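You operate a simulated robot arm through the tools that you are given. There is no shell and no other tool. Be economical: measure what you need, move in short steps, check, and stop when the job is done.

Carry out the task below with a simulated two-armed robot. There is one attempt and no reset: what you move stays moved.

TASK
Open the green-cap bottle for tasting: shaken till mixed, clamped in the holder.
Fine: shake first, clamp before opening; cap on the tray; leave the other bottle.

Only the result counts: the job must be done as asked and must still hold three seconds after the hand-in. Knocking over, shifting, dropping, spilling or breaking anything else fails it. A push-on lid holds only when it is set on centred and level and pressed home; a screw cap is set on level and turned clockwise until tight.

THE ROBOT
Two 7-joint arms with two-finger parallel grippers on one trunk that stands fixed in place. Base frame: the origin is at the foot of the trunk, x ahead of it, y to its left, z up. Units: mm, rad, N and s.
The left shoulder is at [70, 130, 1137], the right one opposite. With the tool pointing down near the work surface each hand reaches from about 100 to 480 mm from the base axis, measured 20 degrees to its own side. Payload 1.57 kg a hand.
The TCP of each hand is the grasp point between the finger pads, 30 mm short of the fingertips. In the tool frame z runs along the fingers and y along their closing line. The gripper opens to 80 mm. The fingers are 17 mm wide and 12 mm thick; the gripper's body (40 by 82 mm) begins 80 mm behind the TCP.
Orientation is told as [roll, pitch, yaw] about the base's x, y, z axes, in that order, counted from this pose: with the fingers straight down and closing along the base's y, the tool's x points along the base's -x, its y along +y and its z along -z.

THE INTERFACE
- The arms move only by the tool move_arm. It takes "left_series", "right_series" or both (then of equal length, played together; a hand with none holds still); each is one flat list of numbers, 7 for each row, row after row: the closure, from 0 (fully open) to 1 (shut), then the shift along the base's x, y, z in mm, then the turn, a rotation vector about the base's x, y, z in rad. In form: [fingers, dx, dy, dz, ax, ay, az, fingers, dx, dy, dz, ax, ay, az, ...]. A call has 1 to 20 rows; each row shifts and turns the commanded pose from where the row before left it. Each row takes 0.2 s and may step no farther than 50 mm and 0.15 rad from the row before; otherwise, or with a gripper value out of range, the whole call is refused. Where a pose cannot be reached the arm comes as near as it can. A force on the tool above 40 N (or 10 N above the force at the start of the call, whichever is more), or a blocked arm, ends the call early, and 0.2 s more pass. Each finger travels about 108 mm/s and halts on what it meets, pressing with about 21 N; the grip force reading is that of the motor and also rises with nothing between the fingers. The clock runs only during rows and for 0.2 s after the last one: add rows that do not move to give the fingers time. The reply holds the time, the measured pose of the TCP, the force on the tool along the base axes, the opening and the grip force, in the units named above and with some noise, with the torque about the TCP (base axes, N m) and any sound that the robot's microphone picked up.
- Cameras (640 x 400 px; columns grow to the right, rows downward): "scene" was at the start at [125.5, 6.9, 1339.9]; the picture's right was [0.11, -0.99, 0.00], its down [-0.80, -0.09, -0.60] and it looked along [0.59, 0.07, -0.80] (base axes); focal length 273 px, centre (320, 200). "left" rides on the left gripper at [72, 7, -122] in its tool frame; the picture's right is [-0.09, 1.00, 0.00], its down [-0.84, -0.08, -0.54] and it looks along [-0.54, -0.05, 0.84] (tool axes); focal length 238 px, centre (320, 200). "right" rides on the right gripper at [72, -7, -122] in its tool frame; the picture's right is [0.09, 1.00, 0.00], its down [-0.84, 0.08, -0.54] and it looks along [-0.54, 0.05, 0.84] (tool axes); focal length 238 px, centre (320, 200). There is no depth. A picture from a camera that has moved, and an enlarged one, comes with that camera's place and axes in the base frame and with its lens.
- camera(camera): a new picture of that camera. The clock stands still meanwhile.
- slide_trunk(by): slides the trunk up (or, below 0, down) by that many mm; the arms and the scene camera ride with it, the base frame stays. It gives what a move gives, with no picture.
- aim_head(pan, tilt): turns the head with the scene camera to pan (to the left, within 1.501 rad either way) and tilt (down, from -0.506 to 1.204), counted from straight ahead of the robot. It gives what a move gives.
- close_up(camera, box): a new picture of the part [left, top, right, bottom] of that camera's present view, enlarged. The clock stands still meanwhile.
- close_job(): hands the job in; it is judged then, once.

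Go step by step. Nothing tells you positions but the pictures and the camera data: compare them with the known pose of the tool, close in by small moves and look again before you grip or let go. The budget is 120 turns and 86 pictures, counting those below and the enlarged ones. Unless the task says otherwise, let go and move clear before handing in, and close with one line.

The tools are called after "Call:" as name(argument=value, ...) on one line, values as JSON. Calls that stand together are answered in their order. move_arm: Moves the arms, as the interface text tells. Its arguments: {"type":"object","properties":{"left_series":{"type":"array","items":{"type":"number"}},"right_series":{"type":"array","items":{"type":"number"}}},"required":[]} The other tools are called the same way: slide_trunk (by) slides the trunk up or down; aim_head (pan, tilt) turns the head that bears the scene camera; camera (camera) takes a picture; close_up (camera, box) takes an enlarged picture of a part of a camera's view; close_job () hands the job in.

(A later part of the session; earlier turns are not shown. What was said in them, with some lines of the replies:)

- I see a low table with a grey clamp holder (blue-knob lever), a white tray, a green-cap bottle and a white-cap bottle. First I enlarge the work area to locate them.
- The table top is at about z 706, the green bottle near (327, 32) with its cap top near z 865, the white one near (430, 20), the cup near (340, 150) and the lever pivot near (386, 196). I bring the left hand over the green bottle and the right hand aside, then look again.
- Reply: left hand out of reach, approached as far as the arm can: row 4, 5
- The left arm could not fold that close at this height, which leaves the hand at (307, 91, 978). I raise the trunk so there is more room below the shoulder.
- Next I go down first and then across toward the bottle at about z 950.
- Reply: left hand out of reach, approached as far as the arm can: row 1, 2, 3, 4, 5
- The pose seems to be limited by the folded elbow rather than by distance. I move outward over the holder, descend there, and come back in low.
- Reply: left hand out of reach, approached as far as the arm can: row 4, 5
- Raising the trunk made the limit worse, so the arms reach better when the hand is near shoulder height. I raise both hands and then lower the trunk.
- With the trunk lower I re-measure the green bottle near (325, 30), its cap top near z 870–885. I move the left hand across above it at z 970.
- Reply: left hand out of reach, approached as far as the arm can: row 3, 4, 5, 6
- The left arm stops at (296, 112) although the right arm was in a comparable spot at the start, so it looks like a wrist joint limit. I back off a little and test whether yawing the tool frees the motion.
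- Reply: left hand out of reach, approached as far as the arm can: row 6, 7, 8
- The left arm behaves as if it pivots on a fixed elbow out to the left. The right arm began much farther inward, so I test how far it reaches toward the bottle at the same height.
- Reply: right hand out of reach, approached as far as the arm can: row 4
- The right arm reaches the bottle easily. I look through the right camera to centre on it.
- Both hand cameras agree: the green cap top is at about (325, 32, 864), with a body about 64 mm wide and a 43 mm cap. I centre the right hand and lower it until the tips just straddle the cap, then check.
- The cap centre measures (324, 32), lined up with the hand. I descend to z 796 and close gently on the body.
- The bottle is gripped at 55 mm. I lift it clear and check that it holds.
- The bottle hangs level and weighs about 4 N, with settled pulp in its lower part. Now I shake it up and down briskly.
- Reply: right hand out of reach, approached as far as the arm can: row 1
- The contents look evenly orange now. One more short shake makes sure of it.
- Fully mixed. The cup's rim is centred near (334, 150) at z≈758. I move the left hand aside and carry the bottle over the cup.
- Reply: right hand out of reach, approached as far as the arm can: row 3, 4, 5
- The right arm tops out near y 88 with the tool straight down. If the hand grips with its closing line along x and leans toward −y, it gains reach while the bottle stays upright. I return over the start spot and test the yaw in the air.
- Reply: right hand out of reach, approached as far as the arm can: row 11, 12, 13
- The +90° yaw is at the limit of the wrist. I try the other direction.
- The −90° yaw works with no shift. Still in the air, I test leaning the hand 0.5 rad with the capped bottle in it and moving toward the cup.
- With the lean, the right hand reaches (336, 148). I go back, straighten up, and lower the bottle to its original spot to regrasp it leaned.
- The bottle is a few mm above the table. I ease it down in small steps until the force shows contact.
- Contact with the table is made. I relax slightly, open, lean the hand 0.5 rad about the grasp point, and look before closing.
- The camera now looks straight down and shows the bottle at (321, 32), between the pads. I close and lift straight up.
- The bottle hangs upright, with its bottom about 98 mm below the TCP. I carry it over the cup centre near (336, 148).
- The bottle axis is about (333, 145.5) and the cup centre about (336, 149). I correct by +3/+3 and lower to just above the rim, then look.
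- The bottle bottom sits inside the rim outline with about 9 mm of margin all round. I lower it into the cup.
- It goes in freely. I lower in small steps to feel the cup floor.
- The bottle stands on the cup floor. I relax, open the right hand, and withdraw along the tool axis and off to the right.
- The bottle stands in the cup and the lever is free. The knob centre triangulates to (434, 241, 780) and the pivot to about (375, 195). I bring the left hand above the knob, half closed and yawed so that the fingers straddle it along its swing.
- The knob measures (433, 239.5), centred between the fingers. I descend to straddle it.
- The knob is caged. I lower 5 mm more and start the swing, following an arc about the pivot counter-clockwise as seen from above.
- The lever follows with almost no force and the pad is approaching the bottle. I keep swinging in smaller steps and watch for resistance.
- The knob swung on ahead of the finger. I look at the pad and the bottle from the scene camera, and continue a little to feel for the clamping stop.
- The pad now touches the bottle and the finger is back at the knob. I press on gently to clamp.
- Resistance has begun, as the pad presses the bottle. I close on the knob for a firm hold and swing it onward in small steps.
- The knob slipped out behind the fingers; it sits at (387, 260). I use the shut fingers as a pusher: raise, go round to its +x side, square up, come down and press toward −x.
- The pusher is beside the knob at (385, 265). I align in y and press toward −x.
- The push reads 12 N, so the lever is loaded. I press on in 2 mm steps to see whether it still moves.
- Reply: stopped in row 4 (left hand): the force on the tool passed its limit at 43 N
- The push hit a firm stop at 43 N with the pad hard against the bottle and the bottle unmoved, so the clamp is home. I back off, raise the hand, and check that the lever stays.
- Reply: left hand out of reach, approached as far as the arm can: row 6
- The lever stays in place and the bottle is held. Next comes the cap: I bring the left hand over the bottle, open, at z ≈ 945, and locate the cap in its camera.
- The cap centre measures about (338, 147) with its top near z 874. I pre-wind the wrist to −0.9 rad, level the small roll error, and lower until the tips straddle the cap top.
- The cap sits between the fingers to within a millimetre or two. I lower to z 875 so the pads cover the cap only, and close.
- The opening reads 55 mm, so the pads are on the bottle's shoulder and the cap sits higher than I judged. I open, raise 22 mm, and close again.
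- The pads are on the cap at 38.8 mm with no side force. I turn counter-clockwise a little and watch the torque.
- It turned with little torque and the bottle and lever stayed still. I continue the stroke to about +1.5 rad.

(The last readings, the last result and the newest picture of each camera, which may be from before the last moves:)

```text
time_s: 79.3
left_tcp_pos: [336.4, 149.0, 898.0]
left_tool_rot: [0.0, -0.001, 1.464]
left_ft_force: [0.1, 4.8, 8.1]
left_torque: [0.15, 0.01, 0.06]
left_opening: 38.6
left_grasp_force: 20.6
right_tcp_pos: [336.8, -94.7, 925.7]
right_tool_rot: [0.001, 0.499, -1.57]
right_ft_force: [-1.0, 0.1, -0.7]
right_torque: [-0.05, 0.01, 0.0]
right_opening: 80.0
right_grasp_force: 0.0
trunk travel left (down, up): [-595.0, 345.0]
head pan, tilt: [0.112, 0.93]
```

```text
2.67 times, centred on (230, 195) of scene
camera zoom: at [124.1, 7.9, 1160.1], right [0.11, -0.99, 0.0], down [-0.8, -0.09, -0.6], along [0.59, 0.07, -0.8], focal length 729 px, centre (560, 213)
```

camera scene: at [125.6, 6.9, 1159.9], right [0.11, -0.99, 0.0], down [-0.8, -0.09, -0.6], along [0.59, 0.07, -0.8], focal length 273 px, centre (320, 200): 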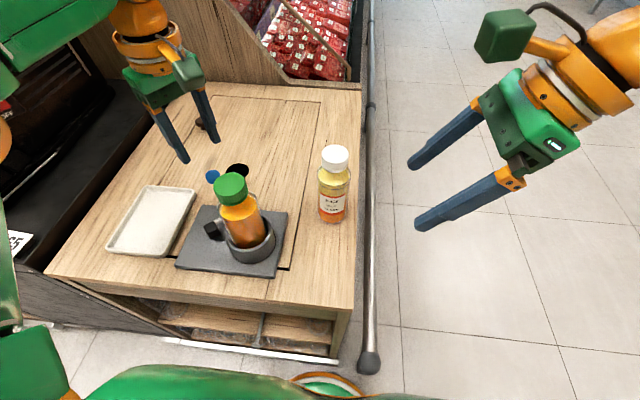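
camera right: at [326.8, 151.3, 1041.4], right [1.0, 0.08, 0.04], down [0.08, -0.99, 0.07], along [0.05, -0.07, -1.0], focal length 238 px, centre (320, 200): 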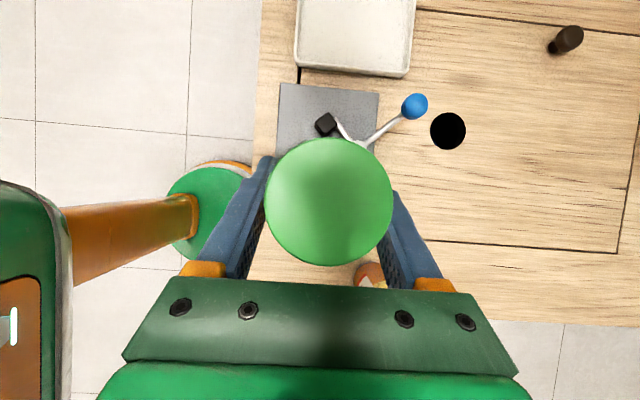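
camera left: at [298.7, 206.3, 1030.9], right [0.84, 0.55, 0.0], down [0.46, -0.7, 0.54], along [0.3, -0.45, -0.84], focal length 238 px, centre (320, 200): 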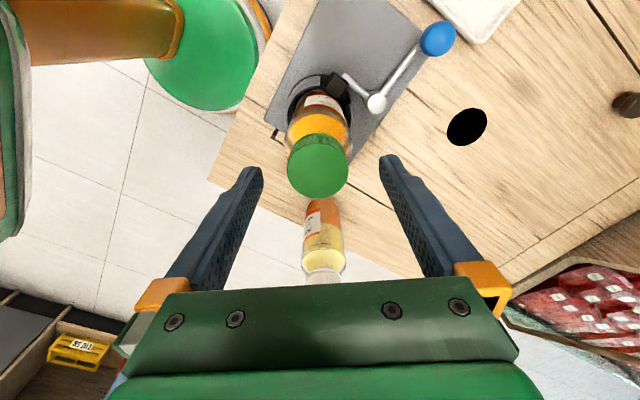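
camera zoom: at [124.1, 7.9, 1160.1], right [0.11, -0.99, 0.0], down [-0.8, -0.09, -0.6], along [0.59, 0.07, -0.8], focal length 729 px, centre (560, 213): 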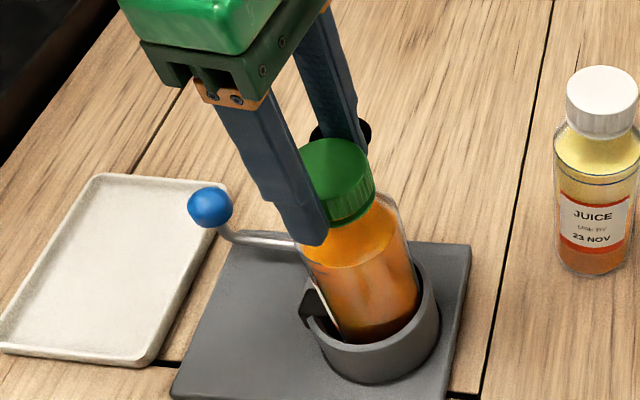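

The upward force of 8 N shows the cap is climbing its thread. I open, wind the wrist back, and take a second grip 1 mm higher.

Call:
move_arm(left_series=[0.2, 0, 0, 0, 0, 0, 0, 0.2, 0, 0, 1, 0, 0, 0, 0.2, 0, 0, 0, 0, 0, -0.15, 0.2, 0, 0, 0, 0, 0, -0.15, 0.2, 0, 0, 0, 0, 0, -0.15, 0.2, 0, 0, 0, 0, 0, -0.15, 0.2, 0, 0, 0, 0, 0, -0.15, 0.2, 0, 0, 0, 0, 0, -0.15, 0.2, 0, 0, 0, 0, 0, -0.15, 0.2, 0, 0, 0, 0, 0, -0.15, 0.2, 0, 0, 0, 0, 0, -0.15, 0.2, 0, 0, 0, 0, 0, -0.15, 0.2, 0, 0, 0, 0, 0, -0.15, 0.2, 0, 0, 0, 0, 0, -0.15, 0.2, 0, 0, 0, 0, 0, -0.15, 0.2, 0, 0, 0, 0, 0, -0.15, 0.2, 0, 0, 0, 0, 0, -0.15, 0.2, 0, 0, 0, 0, 0, -0.15, 0.2, 0, 0, 0, 0, 0, 0])

Call:
camera(camera="left")

Call:
close_up(camera="scene", box=[140, 120, 320, 270])

```text
time_s: 83.3
left_tcp_pos: [337.5, 146.8, 898.5]
left_tool_rot: [0.0, -0.003, -0.94]
left_ft_force: [0.3, 0.6, -0.1]
left_torque: [0.03, 0.01, 0.02]
left_opening: 63.9
left_grasp_force: 0.1
right_tcp_pos: [337.7, -96.1, 925.9]
right_tool_rot: [0.0, 0.5, -1.568]
right_ft_force: [0.4, 0.4, 0.1]
right_torque: [-0.01, 0.01, -0.01]
right_opening: 80.0
right_grasp_force: 0.0
trunk travel left (down, up): [-595.0, 345.0]
head pan, tilt: [0.112, 0.93]
```

```text
23 pictures are left
camera left: at [300.2, 208.5, 1019.9], right [0.86, 0.51, 0.0], down [0.43, -0.72, 0.54], along [0.28, -0.47, -0.84], focal length 238 px, centre (320, 200)
```

left: 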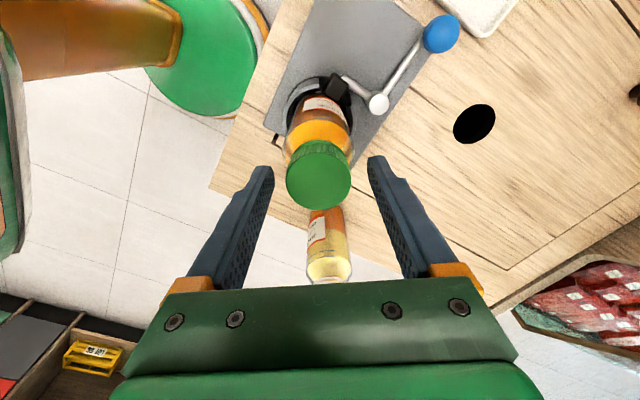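

```text
2.67 times, centred on (230, 195) of scene
camera zoom: at [125.5, 6.8, 1159.9], right [0.11, -0.99, 0.0], down [-0.8, -0.09, -0.6], along [0.59, 0.07, -0.8], focal length 729 px, centre (560, 213)
```

zoom: 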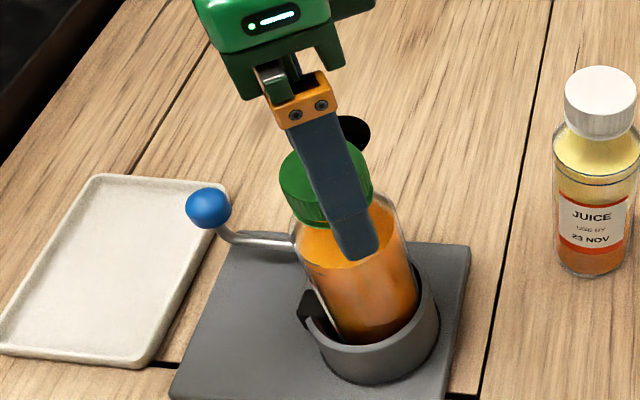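

The bottle's label has not moved, so only the cap turned. I grip again and turn a second stroke, rising slightly with the thread.

Call:
move_arm(left_series=[0.6, 0, 0, 0, 0, 0, 0, 1, 0, 0, 0, 0, 0, 0, 1, 0, 0, 0.1, 0, 0, 0.14, 1, 0, 0, 0.1, 0, 0, 0.14, 1, 0, 0, 0.1, 0, 0, 0.14, 1, 0, 0, 0.1, 0, 0, 0.14, 1, 0, 0, 0.1, 0, 0, 0.14, 1, 0, 0, 0.1, 0, 0, 0.14, 1, 0, 0, 0.1, 0, 0, 0.14, 1, 0, 0, 0.1, 0, 0, 0.14, 1, 0, 0, 0.1, 0, 0, 0.14, 1, 0, 0, 0.1, 0, 0, 0.14, 1, 0, 0, 0.1, 0, 0, 0.14, 1, 0, 0, 0.1, 0, 0, 0.14, 1, 0, 0, 0.1, 0, 0, 0.14, 1, 0, 0, 0.1, 0, 0, 0.14, 1, 0, 0, 0.1, 0, 0, 0.14, 1, 0, 0, 0.1, 0, 0, 0.14, 1, 0, 0, 0.1, 0, 0, 0.14, 1, 0, 0, 0, 0, 0, 0])

```text
time_s: 87.5
left_tcp_pos: [336.9, 147.3, 899.6]
left_tool_rot: [0.002, 0.0, 1.443]
left_ft_force: [-1.3, 1.6, -0.5]
left_torque: [0.06, 0.01, 0.02]
left_opening: 38.7
left_grasp_force: 21.1
right_tcp_pos: [337.6, -94.9, 925.8]
right_tool_rot: [0.002, 0.498, -1.569]
right_ft_force: [0.0, -0.1, 0.7]
right_torque: [0.04, 0.02, 0.03]
right_opening: 80.1
right_grasp_force: 0.0
trunk travel left (down, up): [-595.0, 345.0]
head pan, tilt: [0.112, 0.93]
```

About three quarters of a turn is done. A 2 mm test lift will show whether the cap is still on the thread.

Call:
move_arm(left_series=[1, 0, 0, 1, 0, 0, 0, 1, 0, 0, 1, 0, 0, 0])

```text
time_s: 88.1
left_tcp_pos: [337.5, 147.3, 903.0]
left_tool_rot: [0.0, -0.002, 1.443]
left_ft_force: [-1.3, 1.4, -0.9]
left_torque: [0.03, 0.02, -0.01]
left_opening: 38.5
left_grasp_force: 21.2
right_tcp_pos: [337.4, -95.1, 926.5]
right_tool_rot: [0.003, 0.499, -1.569]
right_ft_force: [-0.2, -1.0, 0.8]
right_torque: [-0.05, 0.02, -0.04]
right_opening: 80.1
right_grasp_force: 0.0
trunk travel left (down, up): [-595.0, 345.0]
head pan, tilt: [0.112, 0.93]
```

There is no pull at all, so the cap appears free. I lift slowly another 12 mm and look.

Call:
move_arm(left_series=[1, 0, 0, 3, 0, 0, 0, 1, 0, 0, 3, 0, 0, 0, 1, 0, 0, 6, 0, 0, 0, 1, 0, 0, 0, 0, 0, 0])

Call:
close_up(camera="scene", box=[140, 120, 320, 270])

```text
time_s: 89.1
left_tcp_pos: [337.7, 147.2, 914.6]
left_tool_rot: [-0.001, -0.003, 1.443]
left_ft_force: [0.2, 0.7, -0.4]
left_torque: [0.01, -0.02, -0.02]
left_opening: 38.5
left_grasp_force: 20.9
right_tcp_pos: [338.4, -96.1, 924.8]
right_tool_rot: [0.002, 0.502, -1.569]
right_ft_force: [-0.4, -0.7, 0.4]
right_torque: [-0.01, 0.02, 0.04]
right_opening: 79.8
right_grasp_force: 0.1
trunk travel left (down, up): [-595.0, 345.0]
head pan, tilt: [0.112, 0.93]
```

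```text
2.67 times, centred on (230, 195) of scene
camera zoom: at [125.5, 7.0, 1159.9], right [0.11, -0.99, 0.0], down [-0.8, -0.09, -0.6], along [0.59, 0.07, -0.8], focal length 729 px, centre (560, 213)
```

zoom: 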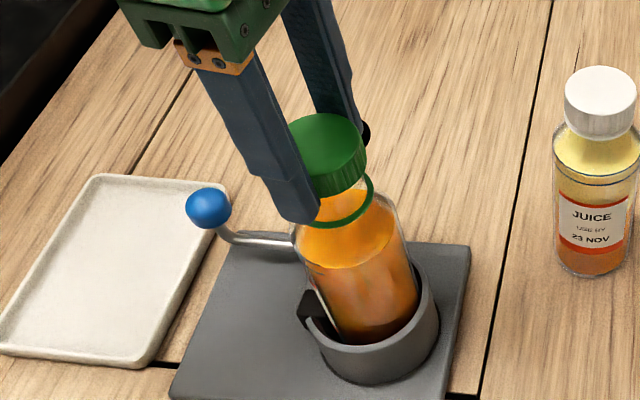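

The cap is off, leaving its ring on the neck; the bottle and clamp are untouched. I raise it and carry it over the tray centre near (367, 366).

Call:
move_arm(left_series=[1, 0, 0, 14, 0, 0, 0, 1, 0, 0, 12, 0, 0, 0, 1, 5, 20, 0, 0, 0, -0.1, 1, 5, 35, 0, 0, 0, -0.1, 1, 5, 40, 0, 0, 0, -0.1, 1, 5, 40, 0, 0, 0, -0.1, 1, 5, 40, 0, 0, 0, 0, 1, 5, 44, -20, 0, 0, 0, 1, 0, 0, -40, 0, 0, 0, 1, 0, 0, -40, 0, 0, 0, 1, 0, 0, -40, 0, 0, 0, 1, 0, 0, 0, 0, 0, 0])

Call:
camera(camera="left")

Call:
camera(camera="scene")

```text
time_s: 91.7
left_tcp_pos: [366.7, 366.3, 801.3]
left_tool_rot: [0.003, -0.002, 1.041]
left_ft_force: [0.4, 0.9, 0.3]
left_torque: [-0.03, -0.03, 0.02]
left_opening: 38.6
left_grasp_force: 20.7
right_tcp_pos: [338.2, -96.5, 926.2]
right_tool_rot: [0.002, 0.501, -1.568]
right_ft_force: [-0.2, 0.4, -0.3]
right_torque: [-0.04, -0.02, 0.01]
right_opening: 79.9
right_grasp_force: 0.2
trunk travel left (down, up): [-595.0, 345.0]
head pan, tilt: [0.112, 0.93]
```

```text
20 pictures are left
camera left: at [324.5, 305.9, 921.9], right [-0.81, 0.58, 0.0], down [0.49, 0.68, 0.54], along [0.32, 0.44, -0.84], focal length 238 px, centre (320, 200)
```

left: 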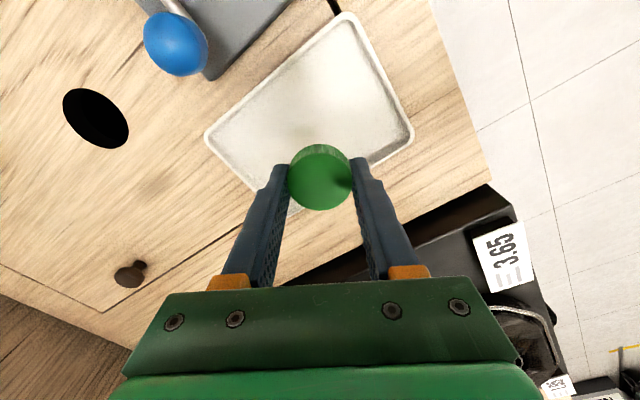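

```text
19 pictures are left
camera scene: at [125.2, 6.6, 1160.0], right [0.11, -0.99, 0.0], down [-0.8, -0.09, -0.6], along [0.59, 0.07, -0.8], focal length 273 px, centre (320, 200)
```

scene: 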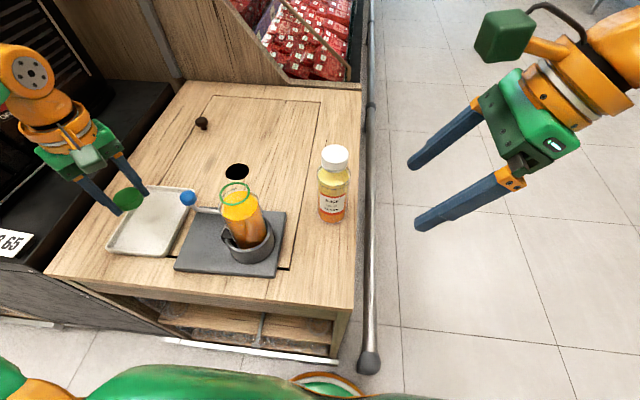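

The tray spans x 300–444 and y 301–412. I shift to its centre and lower, ending in small steps to feel contact.

Call:
move_arm(left_series=[1, 5, -9, -20, 0, 0, 0, 1, 0, 0, -20, 0, 0, 0, 1, 0, 0, -6, 0, 0, 0, 1, 0, 0, 0, 0, 0, 0])

Call:
close_up(camera="scene", box=[70, 140, 230, 280])

```text
time_s: 92.7
left_tcp_pos: [372.5, 357.4, 755.8]
left_tool_rot: [0.001, -0.002, 1.042]
left_ft_force: [0.0, -0.1, -0.7]
left_torque: [0.01, 0.0, -0.01]
left_opening: 38.7
left_grasp_force: 21.2
right_tcp_pos: [337.7, -94.4, 926.3]
right_tool_rot: [0.001, 0.5, -1.568]
right_ft_force: [-0.9, 0.0, 0.2]
right_torque: [0.01, 0.02, 0.0]
right_opening: 79.8
right_grasp_force: 0.0
trunk travel left (down, up): [-595.0, 345.0]
head pan, tilt: [0.112, 0.93]
```

```text
2.86 times, centred on (150, 210) of scene
camera zoom: at [125.5, 6.9, 1159.9], right [0.11, -0.99, 0.0], down [-0.8, -0.09, -0.6], along [0.59, 0.07, -0.8], focal length 781 px, centre (806, 171)
```

zoom: 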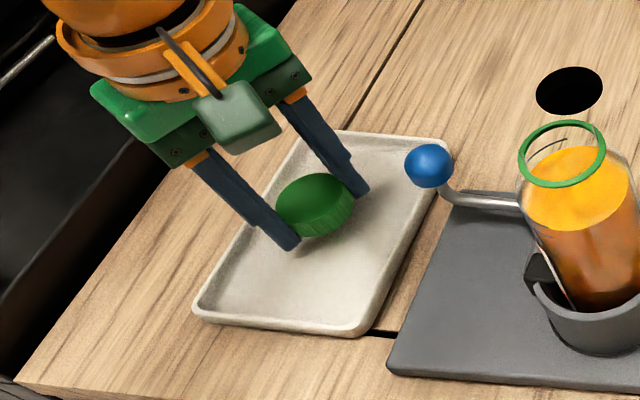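

The cap is over the tray, only a little above it. I lower in 2 mm steps to contact.

Call:
move_arm(left_series=[1, 0, 0, -4, 0, 0, 0, 1, 0, 0, -3, 0, 0, 0, 1, 0, 0, -2, 0, 0, 0, 1, 0, 0, -2, 0, 0, 0, 1, 0, 0, 0, 0, 0, 0])

```text
time_s: 93.9
left_tcp_pos: [371.8, 357.2, 742.6]
left_tool_rot: [0.0, -0.004, 1.041]
left_ft_force: [1.0, 1.5, 5.9]
left_torque: [0.01, -0.02, 0.0]
left_opening: 38.8
left_grasp_force: 21.1
right_tcp_pos: [338.1, -95.3, 926.0]
right_tool_rot: [0.0, 0.501, -1.568]
right_ft_force: [0.3, 0.1, 0.1]
right_torque: [0.0, -0.01, 0.03]
right_opening: 80.1
right_grasp_force: 0.0
trunk travel left (down, up): [-595.0, 345.0]
head pan, tilt: [0.112, 0.93]
```

Light contact. I ease up half a millimetre, open gently, and rise straight up.

Call:
move_arm(left_series=[1, 0, 0, 0.5, 0, 0, 0, 0.45, 0, 0, 0, 0, 0, 0, 0.4, 0, 0, 0, 0, 0, 0, 0.3, 0, 0, 0, 0, 0, 0, 0.2, 0, 0, 0, 0, 0, 0, 0.2, 0, 0, 25, 0, 0, 0, 0.2, 0, 0, 40, 0, 0, 0, 0.2, 0, 0, 45, 0, 0, 0, 0.2, 0, 0, 40, 0, 0, 0, 0.2, -10, 20, 20, 0, 0, 0, 0.2, 0, 0, 0, 0, 0, 0])

Call:
close_up(camera="scene", box=[80, 140, 360, 290])

Call:
camera(camera="left")

```text
time_s: 96.3
left_tcp_pos: [362.7, 377.3, 912.6]
left_tool_rot: [0.0, -0.002, 1.041]
left_ft_force: [-0.1, 0.4, 0.7]
left_torque: [0.02, 0.01, 0.02]
left_opening: 63.9
left_grasp_force: 0.0
right_tcp_pos: [337.9, -96.3, 924.7]
right_tool_rot: [0.0, 0.5, -1.568]
right_ft_force: [0.1, 0.2, 0.3]
right_torque: [0.01, -0.03, 0.0]
right_opening: 79.7
right_grasp_force: 0.0
trunk travel left (down, up): [-595.0, 345.0]
head pan, tilt: [0.112, 0.93]
```

```text
2.29 times, centred on (220, 215) of scene
camera zoom: at [125.7, 6.7, 1159.9], right [0.11, -0.99, 0.0], down [-0.8, -0.09, -0.6], along [0.59, 0.07, -0.8], focal length 625 px, centre (549, 166)
```

zoom: 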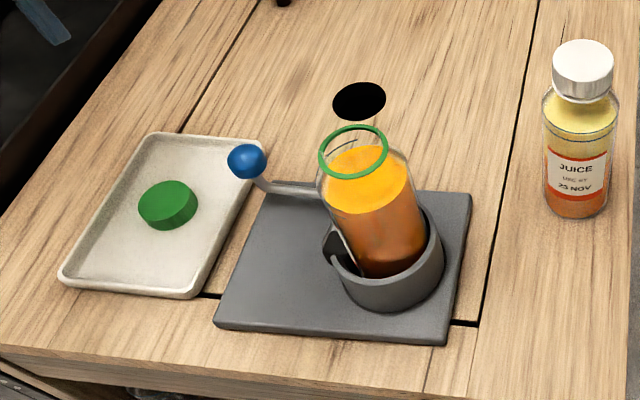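

```text
16 pictures are left
camera left: at [320.0, 317.8, 1034.4], right [-0.81, 0.58, 0.0], down [0.49, 0.68, 0.54], along [0.32, 0.44, -0.84], focal length 238 px, centre (320, 200)
```

left: 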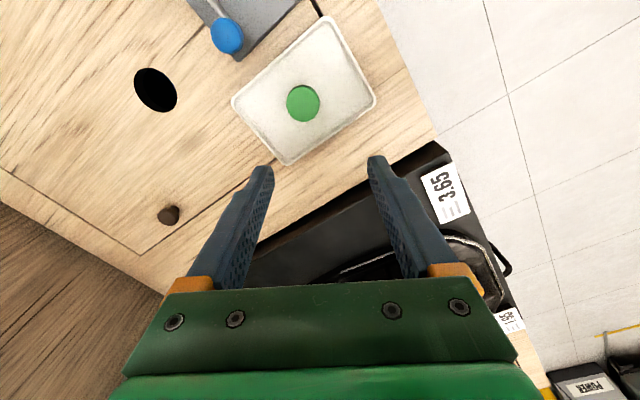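

The cap lies flat on the tray, both hands are clear, and the white bottle is where it was. One last look at the clamp before handing in.

Call:
close_up(camera="scene", box=[190, 180, 290, 280])

```text
4.00 times, centred on (240, 230) of scene
camera zoom: at [125.7, 6.7, 1159.9], right [0.11, -0.99, 0.0], down [-0.8, -0.09, -0.6], along [0.59, 0.07, -0.8], focal length 1094 px, centre (640, 80)
```

zoom: 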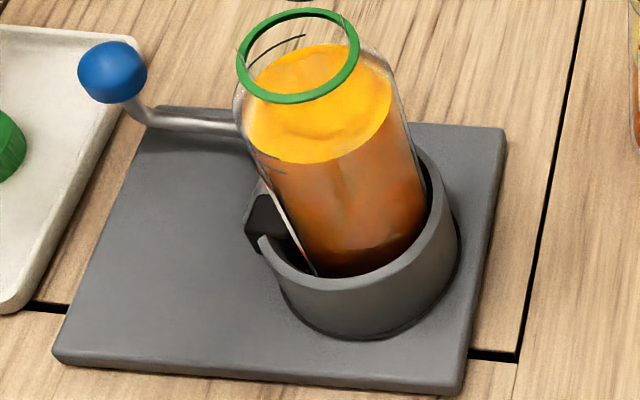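

The pad is pressed against the upright bottle and the juice is still evenly mixed, so I hand in.

Call:
close_job()

```text
The job is handed in.
```

The green-cap bottle was shaken until mixed, clamped in the holder and then opened. Its cap is on the tray, the other bottle is untouched, and the holder may have slid about 2 mm while I pressed the clamp home.
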